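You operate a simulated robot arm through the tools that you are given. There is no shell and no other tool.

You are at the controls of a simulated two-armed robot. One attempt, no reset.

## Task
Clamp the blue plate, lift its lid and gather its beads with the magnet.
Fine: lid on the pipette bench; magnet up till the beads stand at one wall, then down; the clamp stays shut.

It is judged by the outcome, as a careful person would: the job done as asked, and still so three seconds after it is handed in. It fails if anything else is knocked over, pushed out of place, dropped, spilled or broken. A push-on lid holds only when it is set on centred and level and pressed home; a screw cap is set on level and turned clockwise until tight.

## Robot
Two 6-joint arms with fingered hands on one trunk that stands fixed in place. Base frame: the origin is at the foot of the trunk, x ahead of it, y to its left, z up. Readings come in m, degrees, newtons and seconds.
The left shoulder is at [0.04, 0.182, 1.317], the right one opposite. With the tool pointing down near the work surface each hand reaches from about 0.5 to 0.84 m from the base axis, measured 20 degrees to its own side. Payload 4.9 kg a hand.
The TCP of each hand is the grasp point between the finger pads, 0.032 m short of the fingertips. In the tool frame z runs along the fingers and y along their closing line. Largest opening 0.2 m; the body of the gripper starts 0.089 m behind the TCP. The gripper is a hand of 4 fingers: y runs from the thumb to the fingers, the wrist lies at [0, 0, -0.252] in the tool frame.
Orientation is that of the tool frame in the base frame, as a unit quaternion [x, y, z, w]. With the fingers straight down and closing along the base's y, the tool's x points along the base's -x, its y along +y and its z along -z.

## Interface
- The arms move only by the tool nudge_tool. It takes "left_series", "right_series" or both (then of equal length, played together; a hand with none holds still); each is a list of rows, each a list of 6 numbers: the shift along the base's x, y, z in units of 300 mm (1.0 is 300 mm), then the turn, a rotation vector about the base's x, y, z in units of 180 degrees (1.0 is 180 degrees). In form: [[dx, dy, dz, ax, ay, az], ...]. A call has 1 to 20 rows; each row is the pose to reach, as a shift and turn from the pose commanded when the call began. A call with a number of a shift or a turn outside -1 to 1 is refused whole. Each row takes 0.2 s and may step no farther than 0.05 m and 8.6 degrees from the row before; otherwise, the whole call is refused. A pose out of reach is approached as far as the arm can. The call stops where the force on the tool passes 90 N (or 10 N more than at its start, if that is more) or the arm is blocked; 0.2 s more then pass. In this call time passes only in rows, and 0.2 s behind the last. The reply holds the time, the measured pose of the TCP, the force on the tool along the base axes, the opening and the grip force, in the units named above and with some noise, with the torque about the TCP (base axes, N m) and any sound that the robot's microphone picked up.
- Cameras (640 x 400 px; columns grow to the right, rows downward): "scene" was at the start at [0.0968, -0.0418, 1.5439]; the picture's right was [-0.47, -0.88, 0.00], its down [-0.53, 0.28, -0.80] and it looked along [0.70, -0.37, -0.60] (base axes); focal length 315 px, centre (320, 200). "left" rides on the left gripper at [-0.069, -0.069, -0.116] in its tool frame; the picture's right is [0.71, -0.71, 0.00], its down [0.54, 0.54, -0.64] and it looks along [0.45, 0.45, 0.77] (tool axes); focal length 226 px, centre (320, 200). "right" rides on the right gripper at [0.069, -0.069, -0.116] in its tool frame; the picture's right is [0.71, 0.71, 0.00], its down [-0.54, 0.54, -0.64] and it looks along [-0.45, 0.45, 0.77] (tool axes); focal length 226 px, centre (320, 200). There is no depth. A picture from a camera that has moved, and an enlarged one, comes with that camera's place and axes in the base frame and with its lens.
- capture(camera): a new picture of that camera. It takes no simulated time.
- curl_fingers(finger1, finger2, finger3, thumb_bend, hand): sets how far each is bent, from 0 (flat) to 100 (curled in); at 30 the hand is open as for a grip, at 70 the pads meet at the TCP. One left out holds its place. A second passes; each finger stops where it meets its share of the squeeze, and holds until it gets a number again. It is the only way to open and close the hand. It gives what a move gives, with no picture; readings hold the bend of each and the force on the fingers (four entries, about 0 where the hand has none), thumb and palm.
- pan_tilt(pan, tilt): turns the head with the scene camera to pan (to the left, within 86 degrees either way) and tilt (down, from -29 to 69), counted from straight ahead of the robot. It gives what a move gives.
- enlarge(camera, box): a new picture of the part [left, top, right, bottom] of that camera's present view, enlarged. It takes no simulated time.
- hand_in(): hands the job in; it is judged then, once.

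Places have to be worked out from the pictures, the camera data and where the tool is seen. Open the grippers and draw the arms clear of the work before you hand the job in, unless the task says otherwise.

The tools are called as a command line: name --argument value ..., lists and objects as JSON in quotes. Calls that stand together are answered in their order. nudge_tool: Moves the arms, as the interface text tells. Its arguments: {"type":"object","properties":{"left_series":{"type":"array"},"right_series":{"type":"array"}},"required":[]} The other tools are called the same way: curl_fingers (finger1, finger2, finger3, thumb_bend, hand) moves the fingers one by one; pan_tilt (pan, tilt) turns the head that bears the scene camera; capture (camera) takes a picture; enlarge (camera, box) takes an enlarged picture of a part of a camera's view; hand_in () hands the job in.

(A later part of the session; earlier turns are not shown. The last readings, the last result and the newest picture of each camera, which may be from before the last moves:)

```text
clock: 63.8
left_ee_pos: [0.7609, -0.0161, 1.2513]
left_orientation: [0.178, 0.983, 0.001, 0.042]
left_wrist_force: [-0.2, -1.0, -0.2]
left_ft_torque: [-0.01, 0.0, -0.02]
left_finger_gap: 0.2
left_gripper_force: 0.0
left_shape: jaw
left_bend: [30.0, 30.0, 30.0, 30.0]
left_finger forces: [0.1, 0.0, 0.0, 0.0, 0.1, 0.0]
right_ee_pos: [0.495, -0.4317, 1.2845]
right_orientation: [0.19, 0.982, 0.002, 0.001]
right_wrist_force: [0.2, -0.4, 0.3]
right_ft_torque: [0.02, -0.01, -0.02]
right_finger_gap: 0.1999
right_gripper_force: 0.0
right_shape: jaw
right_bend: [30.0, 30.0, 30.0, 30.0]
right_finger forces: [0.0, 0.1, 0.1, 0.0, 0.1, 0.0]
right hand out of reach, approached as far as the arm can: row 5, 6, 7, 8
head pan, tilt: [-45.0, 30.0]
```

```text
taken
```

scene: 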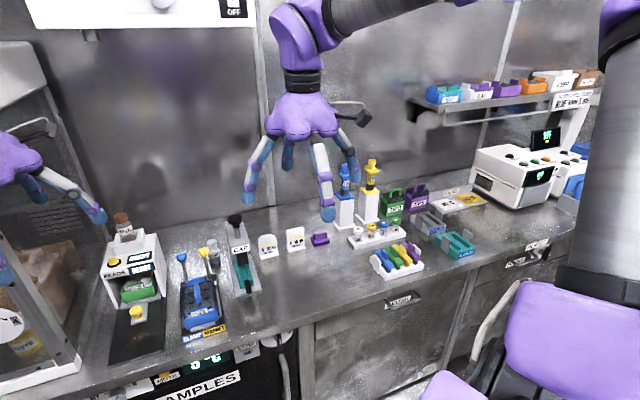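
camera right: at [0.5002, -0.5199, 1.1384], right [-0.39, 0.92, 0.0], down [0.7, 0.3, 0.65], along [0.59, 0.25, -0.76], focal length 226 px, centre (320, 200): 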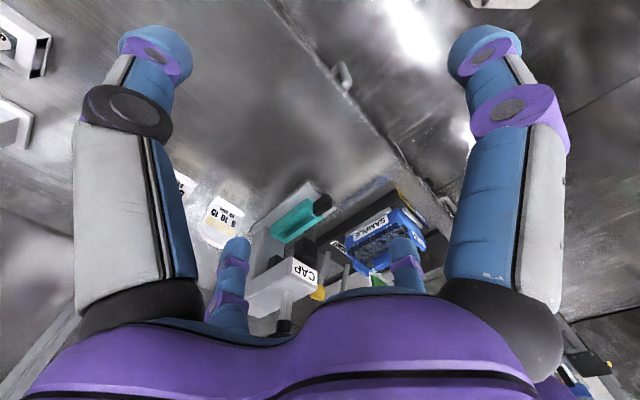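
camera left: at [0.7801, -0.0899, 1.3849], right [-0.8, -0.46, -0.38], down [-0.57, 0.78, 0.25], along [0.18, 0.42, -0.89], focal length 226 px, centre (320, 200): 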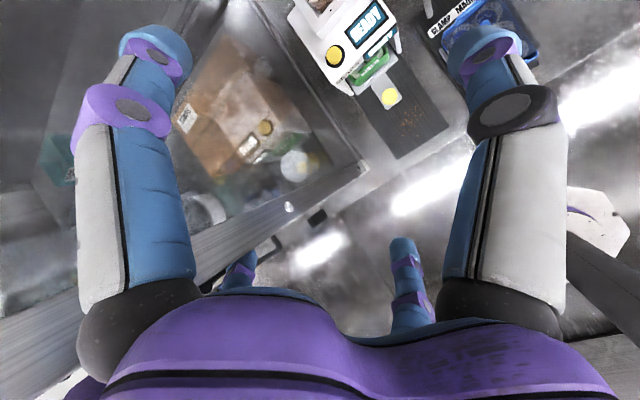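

The right arm swung back to its elbow-high shape. I look closely at the right shoulder to understand how its joints are arranged.

pan_tilt --pan -86 --tilt 10

capture --camera "scene"

pan_tilt --pan -70 --tilt 45

capture --camera "scene"

pan_tilt --pan -60 --tilt -20

capture --camera "scene"

```text
clock: 64.8
left_ee_pos: [0.7616, -0.0165, 1.2519]
left_orientation: [0.178, 0.983, 0.001, 0.042]
left_wrist_force: [0.2, 0.7, -0.4]
left_ft_torque: [-0.02, 0.02, 0.03]
left_finger_gap: 0.2
left_gripper_force: 0.1
left_shape: jaw
left_bend: [30.0, 30.0, 30.0, 30.0]
left_finger forces: [0.1, 0.0, 0.1, 0.0, 0.0, 0.0]
right_ee_pos: [0.4954, -0.4336, 1.2859]
right_orientation: [0.19, 0.982, 0.002, 0.001]
right_wrist_force: [0.1, 0.5, 0.5]
right_ft_torque: [-0.01, -0.02, 0.0]
right_finger_gap: 0.1999
right_gripper_force: 0.1
right_shape: jaw
right_bend: [30.0, 30.0, 30.0, 30.0]
right_finger forces: [0.0, 0.0, 0.0, 0.1, 0.1, 0.0]
head pan, tilt: [-85.9, 10.0]
```

```text
taken
```

scene: 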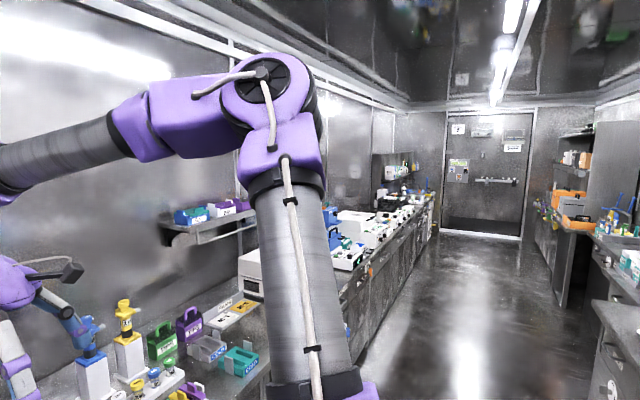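

```text
clock: 65.9
left_ee_pos: [0.7617, -0.016, 1.2517]
left_orientation: [0.177, 0.983, 0.002, 0.042]
left_wrist_force: [-0.1, -0.5, 0.5]
left_ft_torque: [0.01, 0.01, -0.02]
left_finger_gap: 0.2
left_gripper_force: 0.1
left_shape: jaw
left_bend: [30.0, 30.0, 30.0, 30.0]
left_finger forces: [0.0, 0.1, 0.1, 0.1, 0.0, 0.1]
right_ee_pos: [0.4949, -0.4341, 1.2852]
right_orientation: [0.19, 0.982, 0.002, 0.001]
right_wrist_force: [-1.2, 0.4, 0.5]
right_ft_torque: [-0.01, -0.02, 0.03]
right_finger_gap: 0.2002
right_gripper_force: 0.1
right_shape: jaw
right_bend: [30.0, 30.0, 30.0, 30.0]
right_finger forces: [0.1, 0.0, 0.1, 0.0, 0.0, 0.1]
head pan, tilt: [-70.0, 45.0]
```

```text
taken
```

scene: 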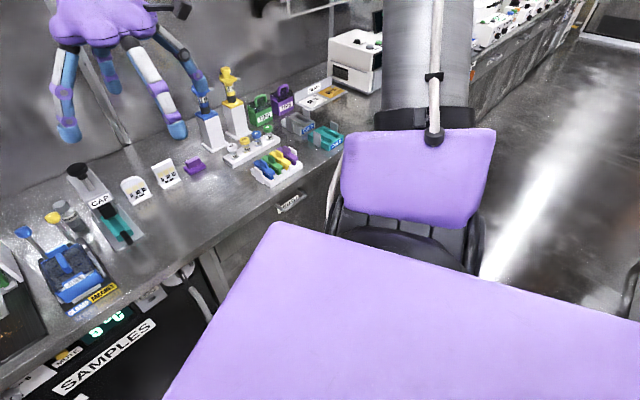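

```text
clock: 67.2
left_ee_pos: [0.7616, -0.0164, 1.2508]
left_orientation: [0.177, 0.983, 0.001, 0.042]
left_wrist_force: [-0.4, -0.3, -0.3]
left_ft_torque: [-0.01, -0.04, 0.01]
left_finger_gap: 0.2003
left_gripper_force: 0.1
left_shape: jaw
left_bend: [30.0, 30.0, 30.0, 30.0]
left_finger forces: [0.0, 0.1, 0.1, 0.0, 0.1, 0.1]
right_ee_pos: [0.4955, -0.4334, 1.2857]
right_orientation: [0.19, 0.982, 0.002, 0.002]
right_wrist_force: [-0.1, -0.4, 0.3]
right_ft_torque: [-0.02, 0.01, -0.01]
right_finger_gap: 0.2001
right_gripper_force: 0.0
right_shape: jaw
right_bend: [30.0, 30.0, 30.0, 30.0]
right_finger forces: [0.0, 0.0, 0.1, 0.0, 0.0, 0.0]
head pan, tilt: [-60.0, -20.0]
```

```text
taken
```

scene: 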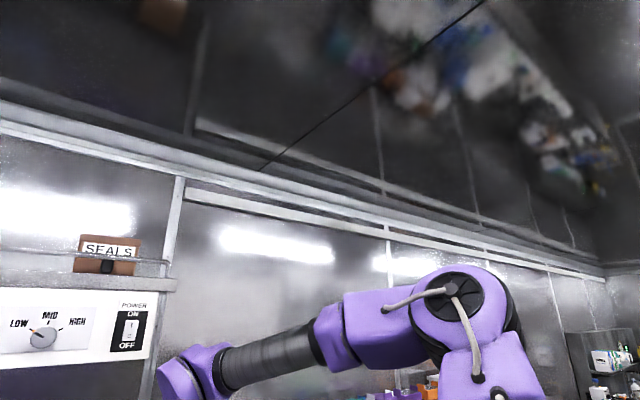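

The right shoulder seems to have three axes, and the present shapes are awkward overhead or sideways ones. I bring the right hand back, low beside the body in front of the bench, hoping the arm drops into a natural hanging posture.

nudge_tool --right_series '[[-0.1, -0.06, -0.08, 0, 0, 0], [-0.2, -0.12, -0.16, 0, 0, 0], [-0.3, -0.18, -0.24, 0, 0, 0], [-0.4, -0.24, -0.32, 0, 0, 0], [-0.48, -0.28, -0.44, 0, 0, 0], [-0.54, -0.3, -0.58, 0, 0, 0], [-0.6, -0.3, -0.72, 0, 0, 0], [-0.62, -0.3, -0.86, 0, 0, 0], [-0.62, -0.3, -1.0, 0, 0, 0]]'

pan_tilt --pan -75 --tilt 40

capture --camera "scene"

```text
clock: 69.2
left_ee_pos: [0.7612, -0.0174, 1.2519]
left_orientation: [0.177, 0.983, 0.001, 0.041]
left_wrist_force: [0.3, -1.4, -0.2]
left_ft_torque: [0.06, 0.0, -0.01]
left_finger_gap: 0.2002
left_gripper_force: 0.0
left_shape: jaw
left_bend: [30.0, 30.0, 30.0, 30.0]
left_finger forces: [0.0, 0.1, 0.0, 0.0, 0.1, 0.1]
right_ee_pos: [0.4135, -0.4121, 1.0051]
right_orientation: [0.184, 0.983, 0.0, 0.006]
right_wrist_force: [0.3, -0.3, -0.3]
right_ft_torque: [-0.01, 0.01, 0.0]
right_finger_gap: 0.1999
right_gripper_force: 0.0
right_shape: jaw
right_bend: [30.0, 30.0, 30.0, 30.0]
right_finger forces: [0.0, 0.0, 0.1, 0.0, 0.0, 0.1]
right hand out of reach, approached as far as the arm can: row 3, 4, 5, 6, 7, 8, 9
head pan, tilt: [-60.0, -20.0]
```

```text
clock: 70.5
left_ee_pos: [0.7621, -0.0161, 1.252]
left_orientation: [0.177, 0.983, 0.001, 0.043]
left_wrist_force: [0.3, -0.3, -0.3]
left_ft_torque: [-0.01, 0.02, 0.01]
left_finger_gap: 0.2
left_gripper_force: 0.1
left_shape: jaw
left_bend: [30.0, 30.0, 30.0, 30.0]
left_finger forces: [0.0, 0.0, 0.0, 0.1, 0.0, 0.0]
right_ee_pos: [0.4124, -0.4112, 1.0068]
right_orientation: [0.184, 0.983, -0.001, 0.006]
right_wrist_force: [-0.5, -0.2, 0.1]
right_ft_torque: [0.01, 0.03, 0.01]
right_finger_gap: 0.2001
right_gripper_force: 0.2
right_shape: jaw
right_bend: [30.0, 30.0, 30.0, 30.0]
right_finger forces: [0.0, 0.0, 0.0, 0.0, 0.0, 0.0]
head pan, tilt: [-75.0, 40.0]
```

```text
taken
```

scene: 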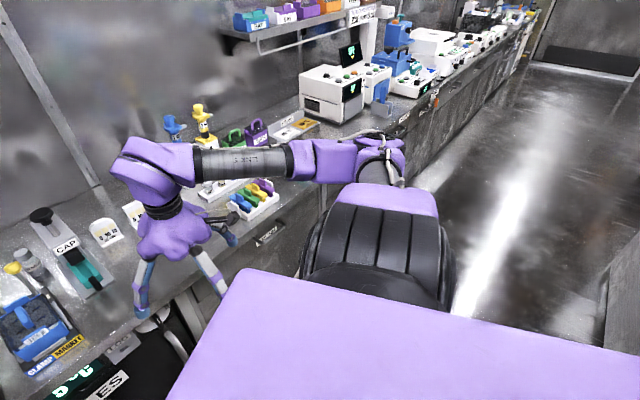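

The arm is now in its sideways shape. I go back up to regain the elbow-high shape, then stretch out low over free bench near radius 0.85 and sweep left there, where the stated reach should apply.

nudge_tool --right_series '[[0.03, -0.14, 0.05, 0, 0, 0], [0.06, -0.28, 0.1, 0, 0, 0], [0.08, -0.42, 0.18, 0, 0, 0], [0.09, -0.52, 0.28, 0, 0, 0], [0.09, -0.6, 0.4, 0, 0, 0], [0.09, -0.62, 0.54, 0, 0, 0], [0.09, -0.62, 0.68, 0, 0, 0], [0.09, -0.62, 0.8, 0, 0, 0]]'

nudge_tool --right_series '[[0.08, 0.03, -0.1, 0, 0, 0], [0.18, 0.06, -0.2, 0, 0, 0], [0.28, 0.06, -0.3, 0, 0, 0], [0.38, 0.06, -0.38, 0, 0, 0], [0.48, 0.05, -0.46, 0, 0, 0], [0.58, 0.05, -0.5, 0, 0, 0], [0.67, 0.06, -0.55, 0, 0, 0]]'

pan_tilt --pan -45 --tilt 25

capture --camera "scene"

```text
clock: 72.3
left_ee_pos: [0.7628, -0.0171, 1.2515]
left_orientation: [0.177, 0.983, 0.001, 0.042]
left_wrist_force: [0.2, -0.4, 0.1]
left_ft_torque: [0.05, 0.05, 0.01]
left_finger_gap: 0.2002
left_gripper_force: 0.2
left_shape: jaw
left_bend: [30.0, 30.0, 30.0, 30.0]
left_finger forces: [0.0, 0.1, 0.0, 0.0, 0.0, 0.0]
right_ee_pos: [0.4397, -0.6029, 1.2515]
right_orientation: [0.19, 0.982, 0.001, 0.0]
right_wrist_force: [0.7, 0.0, -0.7]
right_ft_torque: [0.06, 0.05, 0.01]
right_finger_gap: 0.1997
right_gripper_force: 0.0
right_shape: jaw
right_bend: [30.0, 30.0, 30.0, 30.0]
right_finger forces: [0.1, 0.0, 0.0, 0.0, 0.0, 0.1]
right hand out of reach, approached as far as the arm can: row 1, 2, 3, 4, 5, 6, 7
head pan, tilt: [-75.0, 40.0]
```

```text
clock: 73.9
left_ee_pos: [0.7626, -0.0155, 1.2513]
left_orientation: [0.178, 0.983, 0.001, 0.042]
left_wrist_force: [-1.0, -0.4, -0.2]
left_ft_torque: [0.0, 0.01, 0.01]
left_finger_gap: 0.2001
left_gripper_force: 0.0
left_shape: jaw
left_bend: [30.0, 30.0, 30.0, 30.0]
left_finger forces: [0.1, 0.1, 0.0, 0.0, 0.0, 0.1]
right_ee_pos: [0.6375, -0.5844, 1.0854]
right_orientation: [0.19, 0.982, 0.001, 0.001]
right_wrist_force: [-0.6, 0.6, 0.3]
right_ft_torque: [0.0, 0.03, -0.03]
right_finger_gap: 0.2
right_gripper_force: 0.1
right_shape: jaw
right_bend: [30.0, 30.0, 30.0, 30.0]
right_finger forces: [0.0, 0.0, 0.0, 0.0, 0.0, 0.0]
head pan, tilt: [-75.0, 40.0]
```

```text
clock: 74.9
left_ee_pos: [0.7623, -0.0154, 1.2519]
left_orientation: [0.178, 0.983, 0.001, 0.042]
left_wrist_force: [0.8, 0.8, -0.4]
left_ft_torque: [0.02, -0.01, 0.0]
left_finger_gap: 0.1999
left_gripper_force: 0.1
left_shape: jaw
left_bend: [30.0, 30.0, 30.0, 30.0]
left_finger forces: [0.0, 0.1, 0.1, 0.0, 0.1, 0.0]
right_ee_pos: [0.6381, -0.5846, 1.0873]
right_orientation: [0.19, 0.982, 0.001, 0.0]
right_wrist_force: [0.5, 0.2, -0.1]
right_ft_torque: [0.0, -0.01, 0.01]
right_finger_gap: 0.2
right_gripper_force: 0.1
right_shape: jaw
right_bend: [30.0, 30.0, 30.0, 30.0]
right_finger forces: [0.1, 0.1, 0.0, 0.0, 0.0, 0.0]
head pan, tilt: [-45.0, 25.0]
```

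```text
taken
```

scene: 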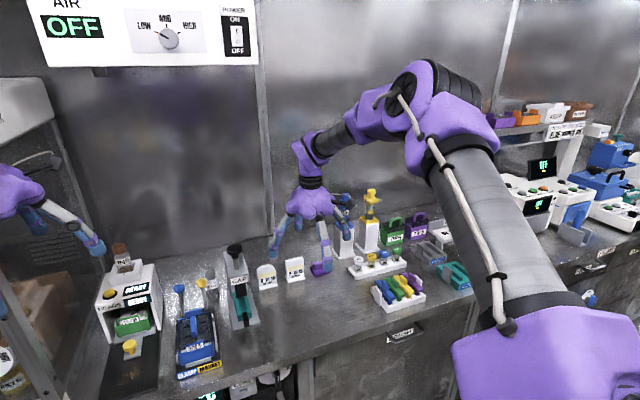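

This is a natural elbow-up reach. From here I sweep left in small steps along the bench at this radius.

nudge_tool --right_series '[[0.05, 0.12, 0, 0, 0, 0], [0.1, 0.24, 0, 0, 0, 0], [0.14, 0.36, 0, 0, 0, 0], [0.18, 0.48, 0, 0, 0, 0], [0.21, 0.6, 0, 0, 0, 0], [0.24, 0.72, 0, 0, 0, 0]]'

capture --camera "scene"

```text
clock: 76.3
left_ee_pos: [0.7618, -0.0158, 1.2521]
left_orientation: [0.177, 0.983, 0.001, 0.042]
left_wrist_force: [0.3, -0.5, -0.9]
left_ft_torque: [-0.01, -0.01, 0.01]
left_finger_gap: 0.1998
left_gripper_force: 0.0
left_shape: jaw
left_bend: [30.0, 30.0, 30.0, 30.0]
left_finger forces: [0.0, 0.0, 0.0, 0.1, 0.1, 0.1]
right_ee_pos: [0.5953, -0.4888, 1.0802]
right_orientation: [0.19, 0.982, 0.002, 0.002]
right_wrist_force: [0.1, 0.3, -0.5]
right_ft_torque: [0.01, 0.0, -0.03]
right_finger_gap: 0.1998
right_gripper_force: 0.1
right_shape: jaw
right_bend: [30.0, 30.0, 30.0, 30.0]
right_finger forces: [0.2, 0.1, 0.0, 0.0, 0.0, 0.1]
right hand out of reach, approached as far as the arm can: row 1, 2, 3, 4, 5, 6
head pan, tilt: [-45.0, 25.0]
```

```text
taken
```

scene: 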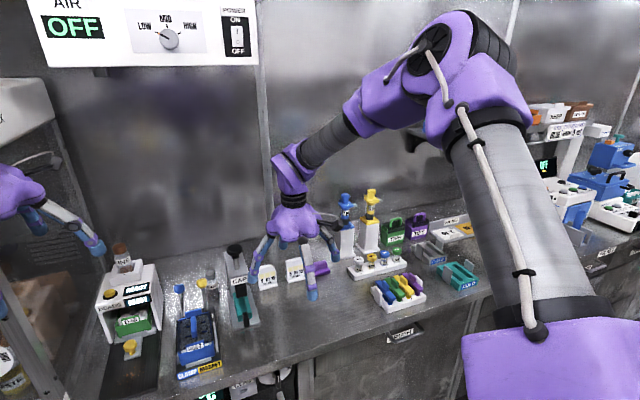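

The left-going limit really behaves like a stop on the second joint that lies just where the arm is used now; the only way round is to swing the arm out to the right and behind, then come back on the other side. I test the first part: free space to the robot's right, turning the hand along.

nudge_tool --right_series '[[-0.097, -0.107, 0.047, 0, 0, -0.02], [-0.194, -0.215, 0.093, 0, 0, -0.04], [-0.29, -0.322, 0.14, 0, 0, -0.06], [-0.387, -0.43, 0.187, 0, 0, -0.08], [-0.484, -0.537, 0.233, 0, 0, -0.1], [-0.595, -0.63, 0.233, 0, 0, -0.122], [-0.706, -0.726, 0.233, 0, 0, -0.144], [-0.817, -0.82, 0.233, 0, 0, -0.167], [-0.928, -0.915, 0.233, 0, 0, -0.19], [-1.0, -0.98, 0.233, 0, 0, -0.21]]'

pan_tilt --pan -86 --tilt 25

capture --camera "scene"

```text
clock: 78.5
left_ee_pos: [0.762, -0.0172, 1.2522]
left_orientation: [0.177, 0.983, 0.001, 0.042]
left_wrist_force: [0.1, -0.7, 0.0]
left_ft_torque: [0.02, -0.04, 0.0]
left_finger_gap: 0.2001
left_gripper_force: 0.1
left_shape: jaw
left_bend: [30.0, 30.0, 30.0, 30.0]
left_finger forces: [0.0, 0.0, 0.1, 0.0, 0.0, 0.0]
right_ee_pos: [0.433, -0.7587, 1.1943]
right_orientation: [0.491, 0.871, 0.001, 0.001]
right_wrist_force: [0.2, -1.0, -0.8]
right_ft_torque: [0.01, 0.01, -0.02]
right_finger_gap: 0.2001
right_gripper_force: 0.0
right_shape: jaw
right_bend: [30.0, 30.0, 30.0, 30.0]
right_finger forces: [0.0, 0.0, 0.0, 0.0, 0.0, 0.0]
right hand out of reach, approached as far as the arm can: row 5, 6, 7, 8, 9, 10
head pan, tilt: [-45.0, 25.0]
```

```text
clock: 79.5
left_ee_pos: [0.7622, -0.0152, 1.2516]
left_orientation: [0.179, 0.983, 0.001, 0.043]
left_wrist_force: [0.2, 0.4, 0.8]
left_ft_torque: [-0.02, -0.03, 0.0]
left_finger_gap: 0.2002
left_gripper_force: 0.1
left_shape: jaw
left_bend: [30.0, 30.0, 30.0, 30.0]
left_finger forces: [0.0, 0.0, 0.1, 0.0, 0.1, 0.0]
right_ee_pos: [0.4333, -0.7587, 1.1948]
right_orientation: [0.491, 0.871, 0.001, 0.0]
right_wrist_force: [-0.2, 0.0, 0.5]
right_ft_torque: [0.0, 0.04, 0.02]
right_finger_gap: 0.1998
right_gripper_force: 0.0
right_shape: jaw
right_bend: [30.0, 30.0, 30.0, 30.0]
right_finger forces: [0.1, 0.0, 0.0, 0.0, 0.1, 0.0]
head pan, tilt: [-85.9, 25.0]
```

```text
taken
```

scene: 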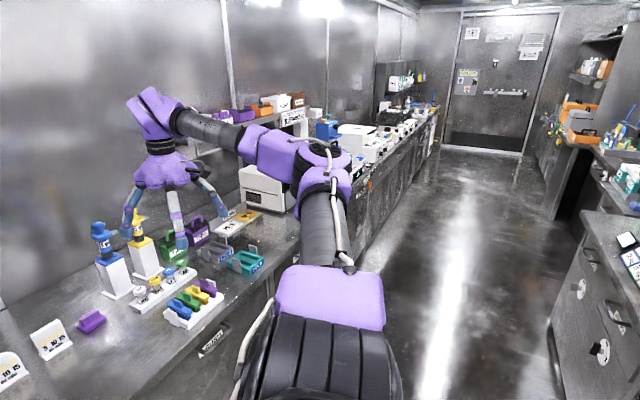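

The hand met another stop going back. I test whether the hand's yaw is what stops it here: turn it back while moving outward.

nudge_tool --right_series '[[0, 0, 0, 0, 0, 0.045], [0, 0, 0, 0, 0, 0.09], [0, 0, 0, 0, 0, 0.135], [0, 0, 0, 0, 0, 0.18], [0, 0, 0, 0, 0, 0.21], [-0.12, -0.05, 0, 0, 0, 0.21], [-0.24, -0.1, 0, 0, 0, 0.21], [-0.36, -0.12, 0, 0, 0, 0.21]]'

nudge_tool --right_series '[[0, 0, 0, 0, 0, 0.045], [0, 0, 0, 0, 0, 0.09], [0, 0, 0, 0, 0, 0.135], [0, 0, 0, 0, 0, 0.18], [0, 0, 0, 0, 0, 0.225], [-0.12, -0.05, 0, 0, 0, 0.225], [-0.24, -0.1, 0, 0, 0, 0.225]]'

```text
clock: 81.3
left_ee_pos: [0.758, -0.0166, 1.2537]
left_orientation: [0.178, 0.983, 0.0, 0.044]
left_wrist_force: [-0.8, 0.4, 2.0]
left_ft_torque: [-0.03, -0.15, -0.01]
left_finger_gap: 0.1999
left_gripper_force: 0.2
left_shape: jaw
left_bend: [30.0, 30.0, 30.0, 30.0]
left_finger forces: [0.0, 0.0, 0.1, 0.0, 0.0, 0.0]
right_ee_pos: [0.3977, -0.773, 1.2391]
right_orientation: [0.181, 0.983, -0.004, -0.02]
right_wrist_force: [-1.7, 0.4, 0.4]
right_ft_torque: [-0.09, -0.12, 0.0]
right_finger_gap: 0.2001
right_gripper_force: 0.0
right_shape: jaw
right_bend: [30.0, 30.0, 30.0, 30.0]
right_finger forces: [0.0, 0.0, 0.0, 0.0, 0.0, 0.0]
right hand out of reach, approached as far as the arm can: row 6, 7, 8
head pan, tilt: [-85.9, 25.0]
```

```text
clock: 83.0
left_ee_pos: [0.7616, -0.0163, 1.2532]
left_orientation: [0.177, 0.983, 0.001, 0.043]
left_wrist_force: [0.0, 0.4, -0.1]
left_ft_torque: [-0.03, -0.05, -0.02]
left_finger_gap: 0.1996
left_gripper_force: 0.1
left_shape: jaw
left_bend: [30.0, 30.0, 30.0, 30.0]
left_finger forces: [0.1, 0.1, 0.1, 0.0, 0.1, 0.0]
right_ee_pos: [0.4005, -0.7768, 1.2374]
right_orientation: [-0.17, 0.985, -0.011, -0.02]
right_wrist_force: [-0.2, 0.3, 0.5]
right_ft_torque: [0.01, 0.01, 0.05]
right_finger_gap: 0.2
right_gripper_force: 0.1
right_shape: jaw
right_bend: [30.0, 30.0, 30.0, 30.0]
right_finger forces: [0.0, 0.0, 0.0, 0.0, 0.0, 0.0]
right hand out of reach, approached as far as the arm can: row 6, 7
head pan, tilt: [-85.9, 25.0]
```

Yaw is not what limits it. I look at the arm's shape now.

capture --camera "scene"

capture --camera "right"

```text
taken
```

scene: 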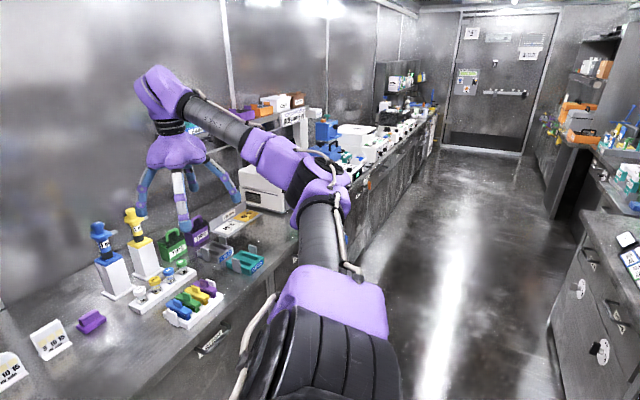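

```text
taken
camera right: at [0.3644, -0.8594, 1.3571], right [-0.9, 0.43, 0.02], down [0.35, 0.71, 0.61], along [0.25, 0.56, -0.79], focal length 226 px, centre (320, 200)
```

right: 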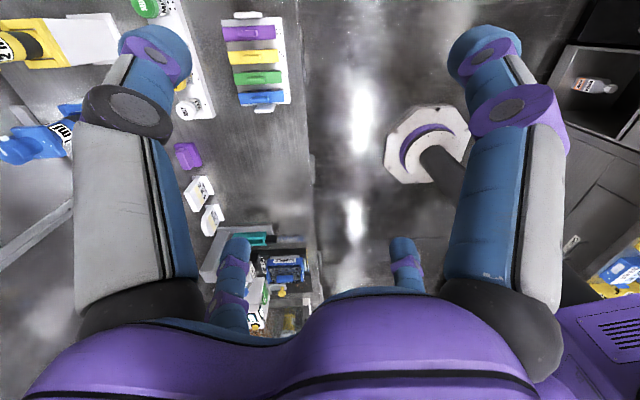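

The data fit an arm whose first axis points sideways (base y) and whose second joint is at its stop; with the upper arm pointing straight out sideways, the forearm can roll over the top to reach the other side of that joint's range. I try this roll in free space: the wrist circles up about the shoulder's lateral axis.

nudge_tool --right_series '[[-0.071, 0, 0.133, 0, 0, 0], [-0.157, 0, 0.257, 0, 0, 0], [-0.256, 0, 0.37, 0, 0, 0], [-0.367, 0, 0.471, 0, 0, 0], [-0.49, 0, 0.559, 0, 0, 0], [-0.621, 0, 0.632, 0, 0, 0], [-0.759, 0, 0.691, 0, 0, 0], [-0.904, 0, 0.733, 0, 0, 0]]'

capture --camera "scene"

```text
clock: 84.8
left_ee_pos: [0.7629, -0.0146, 1.2519]
left_orientation: [0.177, 0.983, 0.002, 0.042]
left_wrist_force: [-0.1, 0.4, 0.7]
left_ft_torque: [-0.05, 0.01, -0.03]
left_finger_gap: 0.2
left_gripper_force: 0.0
left_shape: jaw
left_bend: [30.0, 30.0, 30.0, 30.0]
left_finger forces: [0.1, 0.0, 0.0, 0.1, 0.1, 0.0]
right_ee_pos: [0.2233, -0.8868, 1.4657]
right_orientation: [-0.171, 0.985, -0.013, -0.02]
right_wrist_force: [0.2, -0.1, -0.3]
right_ft_torque: [0.04, 0.03, 0.02]
right_finger_gap: 0.2
right_gripper_force: 0.1
right_shape: jaw
right_bend: [30.0, 30.0, 30.0, 30.0]
right_finger forces: [0.0, 0.1, 0.0, 0.1, 0.0, 0.1]
right hand out of reach, approached as far as the arm can: row 2, 3, 4, 5, 6, 7, 8
head pan, tilt: [-85.9, 25.0]
```

```text
taken
```

scene: 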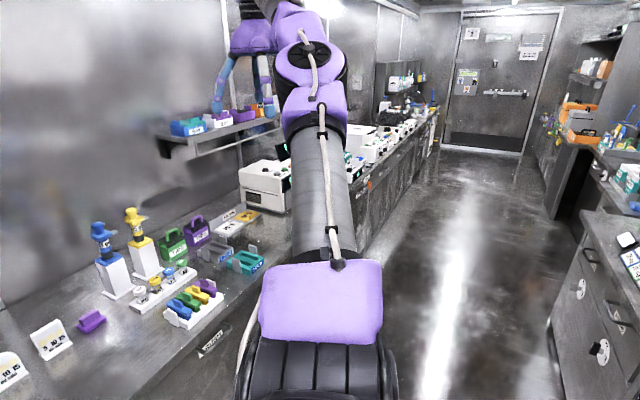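

It followed around the top. I continue over the top and down toward the rear side.

nudge_tool --right_series '[[-0.13, 0.02, 0.06, 0, 0, 0], [-0.27, 0.04, 0.09, 0, 0, 0], [-0.41, 0.06, 0.1, 0, 0, 0], [-0.55, 0.08, 0.09, 0, 0, 0], [-0.69, 0.1, 0.06, 0, 0, 0], [-0.82, 0.12, 0.01, 0, 0, 0], [-0.94, 0.14, -0.06, 0, 0, 0]]'

capture --camera "scene"

```text
clock: 86.3
left_ee_pos: [0.7615, -0.0155, 1.2518]
left_orientation: [0.177, 0.983, 0.001, 0.043]
left_wrist_force: [-0.8, 1.3, -0.5]
left_ft_torque: [-0.02, -0.04, 0.01]
left_finger_gap: 0.1997
left_gripper_force: 0.1
left_shape: jaw
left_bend: [30.0, 30.0, 30.0, 30.0]
left_finger forces: [0.0, 0.0, 0.0, 0.1, 0.0, 0.1]
right_ee_pos: [0.0552, -0.934, 1.4535]
right_orientation: [-0.17, 0.985, -0.016, -0.02]
right_wrist_force: [-0.6, -0.8, 0.6]
right_ft_torque: [0.0, -0.06, 0.01]
right_finger_gap: 0.2
right_gripper_force: 0.0
right_shape: jaw
right_bend: [30.0, 30.0, 30.0, 30.0]
right_finger forces: [0.1, 0.0, 0.0, 0.0, 0.0, 0.0]
right hand out of reach, approached as far as the arm can: row 1, 2, 3, 4, 5, 6, 7
head pan, tilt: [-85.9, 25.0]
```

```text
taken
```

scene: 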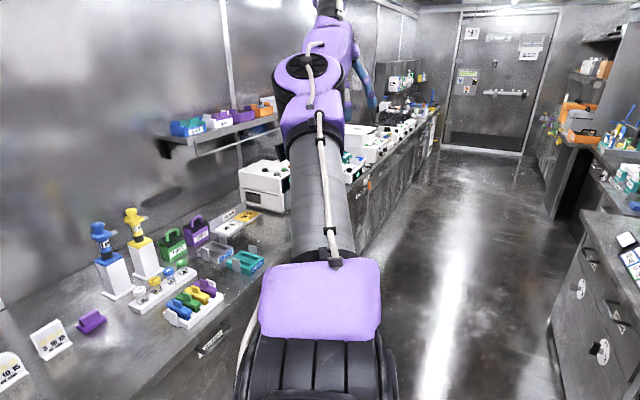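

The wrist is now at the top beside the shoulder. I continue rearward and down.

nudge_tool --right_series '[[-0.13, 0.0, -0.02, 0, 0, 0], [-0.27, 0.0, -0.05, 0, 0, 0], [-0.41, 0.0, -0.1, 0, 0, 0], [-0.54, 0.0, -0.16, 0, 0, 0], [-0.66, 0.0, -0.23, 0, 0, 0], [-0.78, 0.0, -0.32, 0, 0, 0], [-0.88, 0.0, -0.42, 0, 0, 0]]'

capture --camera "scene"

```text
clock: 88.0
left_ee_pos: [0.7619, -0.0167, 1.2527]
left_orientation: [0.178, 0.983, 0.001, 0.044]
left_wrist_force: [-0.3, 0.1, -0.1]
left_ft_torque: [0.02, -0.01, 0.02]
left_finger_gap: 0.2001
left_gripper_force: 0.0
left_shape: jaw
left_bend: [30.0, 30.0, 30.0, 30.0]
left_finger forces: [0.0, 0.1, 0.0, 0.1, 0.0, 0.0]
right_ee_pos: [-0.0241, -0.9724, 1.3696]
right_orientation: [-0.169, 0.985, -0.011, -0.02]
right_wrist_force: [0.3, -0.2, 1.1]
right_ft_torque: [-0.01, 0.02, -0.04]
right_finger_gap: 0.2
right_gripper_force: 0.1
right_shape: jaw
right_bend: [30.0, 30.0, 30.0, 30.0]
right_finger forces: [0.1, 0.0, 0.0, 0.0, 0.0, 0.0]
right hand out of reach, approached as far as the arm can: row 1, 2, 3, 4, 5, 6, 7
head pan, tilt: [-85.9, 25.0]
```

```text
taken
```

scene: 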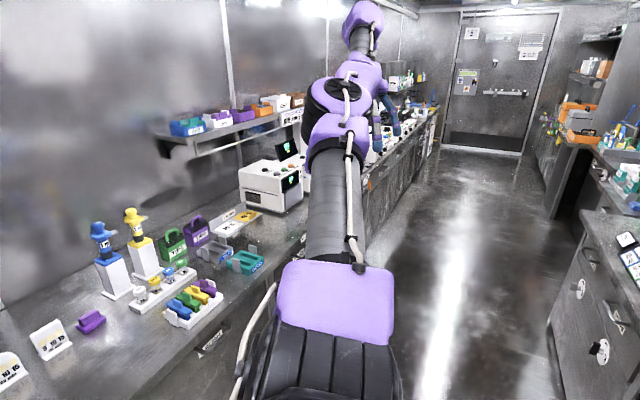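

The arm is now nearly straight out to the right. I continue rearward with a target that is well within reach.

nudge_tool --right_series '[[-0.1, 0.06, -0.06, 0, 0, 0], [-0.2, 0.12, -0.12, 0, 0, 0], [-0.3, 0.18, -0.18, 0, 0, 0], [-0.4, 0.25, -0.24, 0, 0, 0], [-0.5, 0.32, -0.3, 0, 0, 0], [-0.6, 0.4, -0.35, 0, 0, 0], [-0.7, 0.48, -0.4, 0, 0, 0], [-0.8, 0.56, -0.45, 0, 0, 0]]'

capture --camera "scene"

```text
clock: 89.8
left_ee_pos: [0.7607, -0.0155, 1.2523]
left_orientation: [0.177, 0.983, 0.002, 0.044]
left_wrist_force: [0.2, -0.8, 0.0]
left_ft_torque: [0.0, 0.0, 0.02]
left_finger_gap: 0.1996
left_gripper_force: 0.0
left_shape: jaw
left_bend: [30.0, 30.0, 30.0, 30.0]
left_finger forces: [0.1, 0.0, 0.0, 0.1, 0.0, 0.1]
right_ee_pos: [-0.0309, -0.9827, 1.3443]
right_orientation: [-0.169, 0.985, -0.01, -0.02]
right_wrist_force: [1.3, 0.2, 0.2]
right_ft_torque: [-0.03, -0.01, 0.02]
right_finger_gap: 0.2001
right_gripper_force: 0.0
right_shape: jaw
right_bend: [30.0, 30.0, 30.0, 30.0]
right_finger forces: [0.1, 0.0, 0.0, 0.0, 0.0, 0.1]
right hand out of reach, approached as far as the arm can: row 1, 2, 3, 4, 5, 6, 7, 8
head pan, tilt: [-85.9, 25.0]
```

```text
taken
```

scene: 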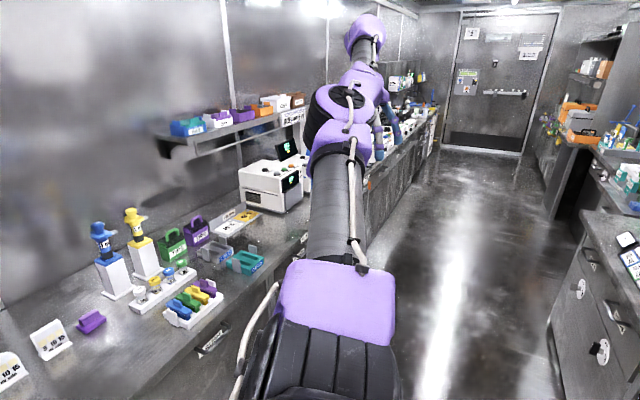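

The arm is straight out to the right now. Instead of going rearward I take the wrist straight down through the shoulder axis line, which should put the second joint on its other side.

nudge_tool --right_series '[[0.02, 0.0, -0.14, 0, 0, 0], [0.04, 0.0, -0.28, 0, 0, 0], [0.06, 0.0, -0.42, 0, 0, 0], [0.08, 0.0, -0.56, 0, 0, 0], [0.1, 0.0, -0.7, 0, 0, 0], [0.12, 0.0, -0.84, 0, 0, 0], [0.14, 0.0, -0.98, 0, 0, 0]]'

nudge_tool --right_series '[[0.05, 0.03, -0.12, 0, 0, 0], [0.1, 0.06, -0.24, 0, 0, 0], [0.18, 0.1, -0.34, 0, 0, 0], [0.28, 0.14, -0.42, 0, 0, 0]]'

pan_tilt --pan -80 --tilt 35

capture --camera "scene"

```text
clock: 91.3
left_ee_pos: [0.7612, -0.0164, 1.2523]
left_orientation: [0.178, 0.983, 0.001, 0.043]
left_wrist_force: [0.0, 0.9, 0.0]
left_ft_torque: [-0.05, -0.01, -0.02]
left_finger_gap: 0.2
left_gripper_force: 0.1
left_shape: jaw
left_bend: [30.0, 30.0, 30.0, 30.0]
left_finger forces: [0.0, 0.0, 0.1, 0.0, 0.0, 0.0]
right_ee_pos: [0.0212, -1.0356, 1.1069]
right_orientation: [-0.17, 0.985, -0.012, -0.019]
right_wrist_force: [-0.1, 0.8, 0.3]
right_ft_torque: [-0.07, -0.04, -0.03]
right_finger_gap: 0.2001
right_gripper_force: 0.0
right_shape: jaw
right_bend: [30.0, 30.0, 30.0, 30.0]
right_finger forces: [0.0, 0.1, 0.0, 0.1, 0.1, 0.0]
right hand out of reach, approached as far as the arm can: row 1, 2, 3, 4, 5, 6, 7
head pan, tilt: [-85.9, 25.0]
```

```text
clock: 92.3
left_ee_pos: [0.762, -0.0163, 1.2519]
left_orientation: [0.177, 0.983, 0.001, 0.042]
left_wrist_force: [-0.2, 0.0, 0.4]
left_ft_torque: [-0.01, -0.01, 0.02]
left_finger_gap: 0.2001
left_gripper_force: 0.1
left_shape: jaw
left_bend: [30.0, 30.0, 30.0, 30.0]
left_finger forces: [0.0, 0.0, 0.0, 0.0, 0.1, 0.1]
right_ee_pos: [0.1184, -1.0278, 0.983]
right_orientation: [-0.169, 0.985, -0.011, -0.021]
right_wrist_force: [-0.9, -0.1, 0.5]
right_ft_torque: [-0.03, -0.02, -0.02]
right_finger_gap: 0.1999
right_gripper_force: 0.1
right_shape: jaw
right_bend: [30.0, 30.0, 30.0, 30.0]
right_finger forces: [0.0, 0.0, 0.1, 0.0, 0.1, 0.0]
right hand out of reach, approached as far as the arm can: row 1, 2, 3, 4
head pan, tilt: [-85.9, 25.0]
```

```text
clock: 93.1
left_ee_pos: [0.7612, -0.0168, 1.2505]
left_orientation: [0.177, 0.983, 0.0, 0.042]
left_wrist_force: [0.4, 0.0, 0.5]
left_ft_torque: [-0.02, -0.03, 0.07]
left_finger_gap: 0.2002
left_gripper_force: 0.0
left_shape: jaw
left_bend: [30.0, 30.0, 30.0, 30.0]
left_finger forces: [0.0, 0.0, 0.0, 0.0, 0.0, 0.0]
right_ee_pos: [0.1204, -1.0282, 0.9839]
right_orientation: [-0.17, 0.985, -0.011, -0.021]
right_wrist_force: [-0.1, 0.2, -0.3]
right_ft_torque: [-0.03, 0.01, -0.01]
right_finger_gap: 0.1999
right_gripper_force: 0.0
right_shape: jaw
right_bend: [30.0, 30.0, 30.0, 30.0]
right_finger forces: [0.0, 0.1, 0.0, 0.1, 0.0, 0.1]
head pan, tilt: [-80.0, 35.0]
```

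```text
taken
```

scene: 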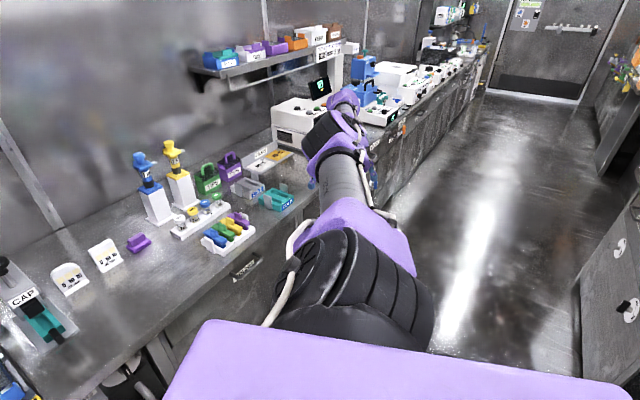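

The shoulder has visibly turned into a new posture (its round cap now faces forward). I bring the hand forward again in an arc at safe height and see whether the old limit is gone.

nudge_tool --right_series '[[0.1, 0.08, 0.06, 0, 0, 0], [0.2, 0.16, 0.12, 0, 0, 0], [0.3, 0.25, 0.18, 0, 0, 0], [0.4, 0.35, 0.24, 0, 0, 0], [0.5, 0.45, 0.3, 0, 0, 0], [0.6, 0.55, 0.36, 0, 0, 0], [0.7, 0.65, 0.4, 0, 0, 0], [0.8, 0.75, 0.42, 0, 0, 0], [0.9, 0.85, 0.42, 0, 0, 0], [1.0, 0.95, 0.42, 0, 0, 0]]'

pan_tilt --pan -65 --tilt 30

capture --camera "scene"

```text
clock: 95.3
left_ee_pos: [0.7621, -0.0152, 1.2502]
left_orientation: [0.177, 0.983, 0.002, 0.042]
left_wrist_force: [1.7, 0.7, -1.1]
left_ft_torque: [-0.01, 0.07, 0.02]
left_finger_gap: 0.2001
left_gripper_force: 0.0
left_shape: jaw
left_bend: [30.0, 30.0, 30.0, 30.0]
left_finger forces: [0.0, 0.1, 0.1, 0.0, 0.0, 0.0]
right_ee_pos: [0.4465, -0.7538, 1.1025]
right_orientation: [-0.17, 0.985, -0.012, -0.02]
right_wrist_force: [1.3, -0.6, -0.3]
right_ft_torque: [0.02, 0.08, -0.01]
right_finger_gap: 0.1997
right_gripper_force: 0.2
right_shape: jaw
right_bend: [30.0, 30.0, 30.0, 30.0]
right_finger forces: [0.0, 0.0, 0.0, 0.1, 0.0, 0.0]
right hand out of reach, approached as far as the arm can: row 1, 2, 3, 4, 5, 6, 7, 8, 9, 10
head pan, tilt: [-80.0, 35.0]
```

```text
clock: 96.0
left_ee_pos: [0.7611, -0.0158, 1.2531]
left_orientation: [0.177, 0.983, 0.002, 0.042]
left_wrist_force: [0.0, 0.6, -0.4]
left_ft_torque: [0.0, -0.03, -0.02]
left_finger_gap: 0.1998
left_gripper_force: 0.0
left_shape: jaw
left_bend: [30.0, 30.0, 30.0, 30.0]
left_finger forces: [0.0, 0.0, 0.1, 0.1, 0.0, 0.0]
right_ee_pos: [0.4457, -0.7541, 1.1033]
right_orientation: [-0.17, 0.985, -0.011, -0.019]
right_wrist_force: [0.2, 0.2, -0.6]
right_ft_torque: [-0.02, -0.04, 0.03]
right_finger_gap: 0.1999
right_gripper_force: 0.1
right_shape: jaw
right_bend: [30.0, 30.0, 30.0, 30.0]
right_finger forces: [0.1, 0.1, 0.0, 0.1, 0.1, 0.0]
head pan, tilt: [-65.0, 30.0]
```

```text
taken
```

scene: 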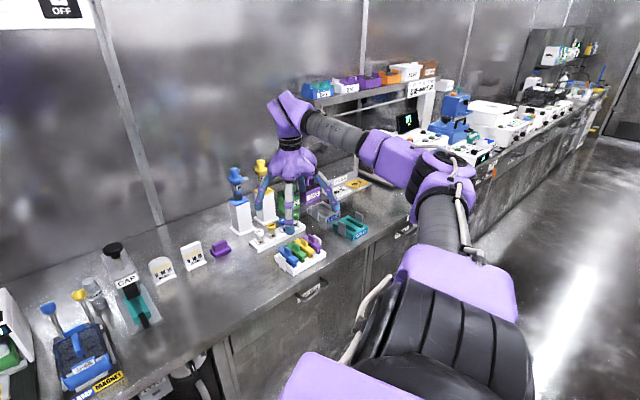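

The arm ended in the sideways shape again at the same spot. I repeat a small forward-left move several times, to see if it creeps on (slow solving) or is a hard stop.

nudge_tool --right_series '[[0.05, 0.05, 0, 0, 0, 0], [0.1, 0.1, 0, 0, 0, 0], [0.1, 0.1, 0, 0, 0, 0], [0.1, 0.1, 0, 0, 0, 0], [0.1, 0.1, 0, 0, 0, 0], [0.1, 0.1, 0, 0, 0, 0]]'

nudge_tool --right_series '[[0.0, 0.1, -0.05, 0, 0, 0], [0.0, 0.2, -0.1, 0, 0, 0], [0.0, 0.3, -0.1, 0, 0, 0], [0.0, 0.4, -0.1, 0, 0, 0]]'

```text
clock: 97.4
left_ee_pos: [0.7612, -0.0167, 1.2515]
left_orientation: [0.178, 0.983, 0.001, 0.043]
left_wrist_force: [0.2, -0.3, 0.4]
left_ft_torque: [-0.01, 0.02, 0.01]
left_finger_gap: 0.1999
left_gripper_force: 0.1
left_shape: jaw
left_bend: [30.0, 30.0, 30.0, 30.0]
left_finger forces: [0.0, 0.0, 0.0, 0.1, 0.0, 0.1]
right_ee_pos: [0.4655, -0.7231, 1.1024]
right_orientation: [-0.169, 0.985, -0.012, -0.018]
right_wrist_force: [-0.1, 0.0, 0.6]
right_ft_torque: [0.02, 0.03, 0.0]
right_finger_gap: 0.1999
right_gripper_force: 0.1
right_shape: jaw
right_bend: [30.0, 30.0, 30.0, 30.0]
right_finger forces: [0.0, 0.0, 0.1, 0.1, 0.0, 0.1]
right hand out of reach, approached as far as the arm can: row 2, 3, 4, 5, 6
head pan, tilt: [-65.0, 30.0]
```

```text
clock: 98.4
left_ee_pos: [0.7627, -0.0163, 1.252]
left_orientation: [0.178, 0.983, 0.002, 0.043]
left_wrist_force: [-0.1, -0.6, -0.1]
left_ft_torque: [-0.01, -0.01, 0.01]
left_finger_gap: 0.2001
left_gripper_force: 0.0
left_shape: jaw
left_bend: [30.0, 30.0, 30.0, 30.0]
left_finger forces: [0.1, 0.0, 0.0, 0.0, 0.1, 0.1]
right_ee_pos: [0.4641, -0.605, 1.073]
right_orientation: [-0.17, 0.985, -0.012, -0.019]
right_wrist_force: [0.0, 0.0, 0.5]
right_ft_torque: [-0.01, 0.02, -0.01]
right_finger_gap: 0.2
right_gripper_force: 0.0
right_shape: jaw
right_bend: [30.0, 30.0, 30.0, 30.0]
right_finger forces: [0.0, 0.1, 0.1, 0.0, 0.0, 0.0]
head pan, tilt: [-65.0, 30.0]
```

It swings only about the elbow; with fingers straight down the wrist may be in a singular alignment with this horizontal arm plane. I pitch the hand forward about 40° here and then try going forward and left.

nudge_tool --right_series '[[0, 0, 0, 0.0149, -0.0419, 0], [0, 0, 0, 0.0298, -0.0838, 0], [0, 0, 0, 0.0447, -0.1256, 0], [0, 0, 0, 0.0595, -0.1675, 0], [0, 0, 0, 0.0744, -0.2094, 0]]'

nudge_tool --right_series '[[0.13, 0.06, 0, 0, 0, 0], [0.26, 0.12, 0, 0, 0, 0], [0.39, 0.18, 0, 0, 0, 0], [0.5, 0.25, 0, 0, 0, 0]]'

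capture --camera "scene"

```text
clock: 99.6
left_ee_pos: [0.761, -0.0155, 1.2519]
left_orientation: [0.177, 0.983, 0.001, 0.043]
left_wrist_force: [0.5, -0.3, -0.5]
left_ft_torque: [0.01, 0.0, 0.01]
left_finger_gap: 0.2001
left_gripper_force: 0.0
left_shape: jaw
left_bend: [30.0, 30.0, 30.0, 30.0]
left_finger forces: [0.0, 0.1, 0.1, 0.0, 0.0, 0.0]
right_ee_pos: [0.6096, -0.4654, 1.0959]
right_orientation: [-0.157, 0.937, 0.046, 0.309]
right_wrist_force: [0.4, 0.5, 0.1]
right_ft_torque: [0.02, -0.03, 0.01]
right_finger_gap: 0.2
right_gripper_force: 0.0
right_shape: jaw
right_bend: [30.0, 30.0, 30.0, 30.0]
right_finger forces: [0.1, 0.0, 0.0, 0.1, 0.1, 0.1]
right hand out of reach, approached as far as the arm can: row 1, 2, 3, 4, 5
head pan, tilt: [-65.0, 30.0]
```

```text
clock: 100.6
left_ee_pos: [0.7616, -0.0148, 1.2514]
left_orientation: [0.176, 0.983, 0.002, 0.042]
left_wrist_force: [0.4, 0.0, 0.0]
left_ft_torque: [-0.05, 0.03, 0.0]
left_finger_gap: 0.2002
left_gripper_force: 0.0
left_shape: jaw
left_bend: [30.0, 30.0, 30.0, 30.0]
left_finger forces: [0.1, 0.0, 0.0, 0.0, 0.1, 0.1]
right_ee_pos: [0.7204, -0.4295, 1.0809]
right_orientation: [-0.161, 0.928, 0.06, 0.331]
right_wrist_force: [-0.4, -0.1, 0.6]
right_ft_torque: [-0.01, 0.03, -0.01]
right_finger_gap: 0.2
right_gripper_force: 0.0
right_shape: jaw
right_bend: [30.0, 30.0, 30.0, 30.0]
right_finger forces: [0.1, 0.0, 0.1, 0.1, 0.0, 0.1]
right hand out of reach, approached as far as the arm can: row 3, 4
head pan, tilt: [-65.0, 30.0]
```

```text
taken
```

scene: 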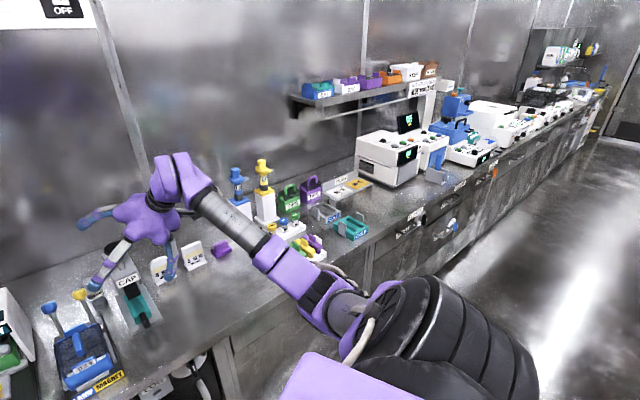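

The arm has dropped into a natural forward posture, past the old limit. The hand is close above the CAP press, so I raise it a little first, then look.

nudge_tool --right_series '[[0, 0, 0.1, 0, 0, 0], [-0.05, -0.02, 0.2, 0, 0, 0], [-0.1, -0.04, 0.3, 0, 0, 0]]'

capture --camera "scene"

capture --camera "right"

```text
clock: 101.4
left_ee_pos: [0.7618, -0.0166, 1.2527]
left_orientation: [0.177, 0.983, 0.001, 0.043]
left_wrist_force: [-0.3, -0.4, -0.6]
left_ft_torque: [0.02, -0.03, -0.01]
left_finger_gap: 0.1999
left_gripper_force: 0.2
left_shape: jaw
left_bend: [30.0, 30.0, 30.0, 30.0]
left_finger forces: [0.1, 0.0, 0.0, 0.1, 0.0, 0.0]
right_ee_pos: [0.6806, -0.4476, 1.1709]
right_orientation: [-0.158, 0.933, 0.049, 0.319]
right_wrist_force: [-0.1, -0.4, -0.7]
right_ft_torque: [0.01, -0.01, 0.04]
right_finger_gap: 0.1999
right_gripper_force: 0.1
right_shape: jaw
right_bend: [30.0, 30.0, 30.0, 30.0]
right_finger forces: [0.0, 0.0, 0.0, 0.1, 0.0, 0.1]
right hand out of reach, approached as far as the arm can: row 1, 2, 3
head pan, tilt: [-65.0, 30.0]
```

```text
taken
```

scene: 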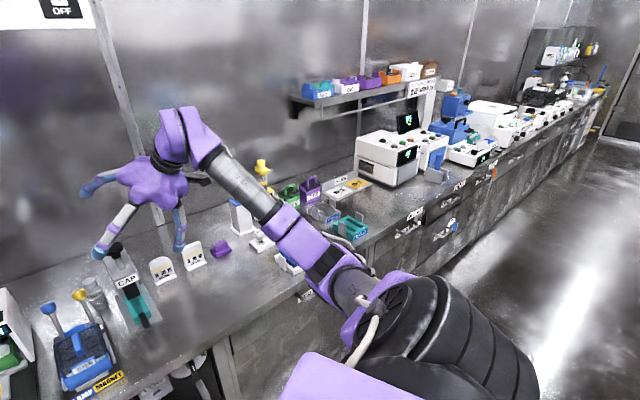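

```text
taken
camera right: at [0.5863, -0.5514, 1.2209], right [-0.76, 0.48, -0.44], down [-0.15, 0.53, 0.83], along [0.64, 0.7, -0.33], focal length 226 px, centre (320, 200)
```

right: 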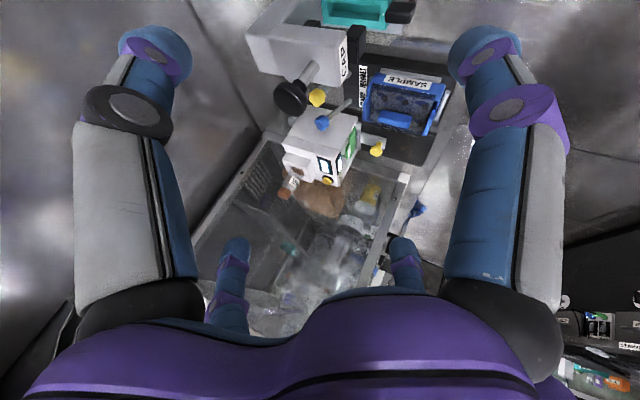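

Now yaw the hand to the bench heading, keeping it pitched forward and at this height, and move slightly left.

nudge_tool --right_series '[[0, 0.02, 0.03, 0, 0, -0.045], [0, 0.04, 0.05, 0, 0, -0.09], [0, 0.06, 0.05, 0, 0, -0.135], [0, 0.08, 0.05, 0, 0, -0.18], [0, 0.1, 0.05, 0, 0, -0.23]]'

capture --camera "scene"

```text
refused: row 5 steps farther than a row can; nothing moved
```

```text
taken
```

scene: 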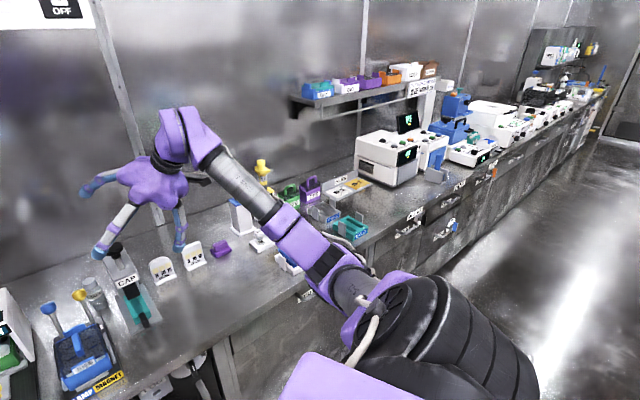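

Row 5's turn was too large; I resend it with six even steps.

nudge_tool --right_series '[[0, 0.02, 0.03, 0, 0, -0.038], [0, 0.04, 0.05, 0, 0, -0.077], [0, 0.06, 0.05, 0, 0, -0.115], [0, 0.08, 0.05, 0, 0, -0.153], [0, 0.1, 0.05, 0, 0, -0.192], [0, 0.12, 0.05, 0, 0, -0.23]]'

capture --camera "scene"

```text
clock: 102.8
left_ee_pos: [0.7611, -0.0157, 1.2523]
left_orientation: [0.176, 0.983, 0.001, 0.043]
left_wrist_force: [-0.1, 0.3, -0.8]
left_ft_torque: [-0.02, 0.03, 0.01]
left_finger_gap: 0.2001
left_gripper_force: 0.1
left_shape: jaw
left_bend: [30.0, 30.0, 30.0, 30.0]
left_finger forces: [0.0, 0.0, 0.0, 0.0, 0.0, 0.0]
right_ee_pos: [0.5697, -0.4837, 1.1707]
right_orientation: [0.169, 0.93, -0.059, 0.319]
right_wrist_force: [-0.6, 0.0, 0.4]
right_ft_torque: [-0.02, 0.03, -0.01]
right_finger_gap: 0.2
right_gripper_force: 0.0
right_shape: jaw
right_bend: [30.0, 30.0, 30.0, 30.0]
right_finger forces: [0.1, 0.0, 0.0, 0.0, 0.1, 0.0]
right hand out of reach, approached as far as the arm can: row 1, 2, 3, 4, 5, 6
head pan, tilt: [-65.0, 30.0]
```

```text
taken
```

scene: 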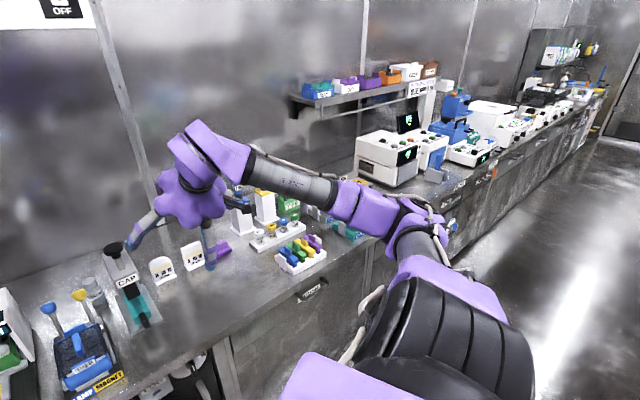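

The hand's yaw controls how the elbow swings: positive yaw gives the natural forward posture. I turn the hand back the other way and will use a heading of about +68°, where another finger pair closes along the bench.

nudge_tool --right_series '[[0.06, 0.02, 0.02, 0, 0, 0.038], [0.12, 0.04, 0.04, 0, 0, 0.077], [0.18, 0.06, 0.05, 0, 0, 0.115], [0.24, 0.08, 0.05, 0, 0, 0.153], [0.3, 0.1, 0.05, 0, 0, 0.192], [0.36, 0.12, 0.05, 0, 0, 0.23], [0.36, 0.12, 0.05, 0, 0, 0.27], [0.36, 0.12, 0.05, 0, 0, 0.31]]'

capture --camera "scene"

```text
clock: 104.6
left_ee_pos: [0.7607, -0.0165, 1.252]
left_orientation: [0.178, 0.983, 0.001, 0.042]
left_wrist_force: [-0.3, 0.5, 0.2]
left_ft_torque: [0.0, -0.02, -0.01]
left_finger_gap: 0.1999
left_gripper_force: 0.1
left_shape: jaw
left_bend: [30.0, 30.0, 30.0, 30.0]
left_finger forces: [0.1, 0.0, 0.1, 0.1, 0.1, 0.1]
right_ee_pos: [0.674, -0.4437, 1.183]
right_orientation: [-0.273, 0.906, 0.087, 0.311]
right_wrist_force: [1.0, -0.1, -0.1]
right_ft_torque: [0.03, -0.03, 0.0]
right_finger_gap: 0.2
right_gripper_force: 0.0
right_shape: jaw
right_bend: [30.0, 30.0, 30.0, 30.0]
right_finger forces: [0.1, 0.0, 0.1, 0.0, 0.0, 0.0]
right hand out of reach, approached as far as the arm can: row 1, 2, 3, 4
head pan, tilt: [-65.0, 30.0]
```

```text
taken
```

scene: 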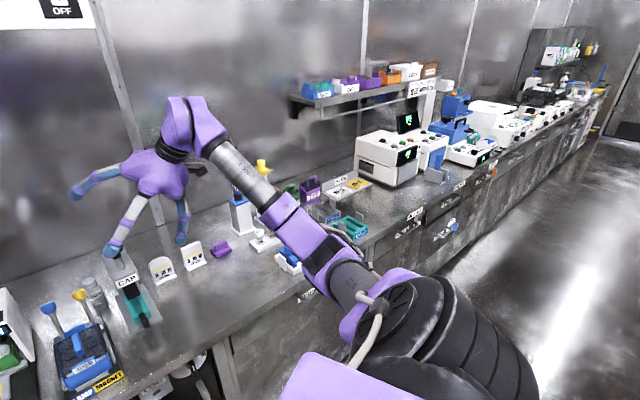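

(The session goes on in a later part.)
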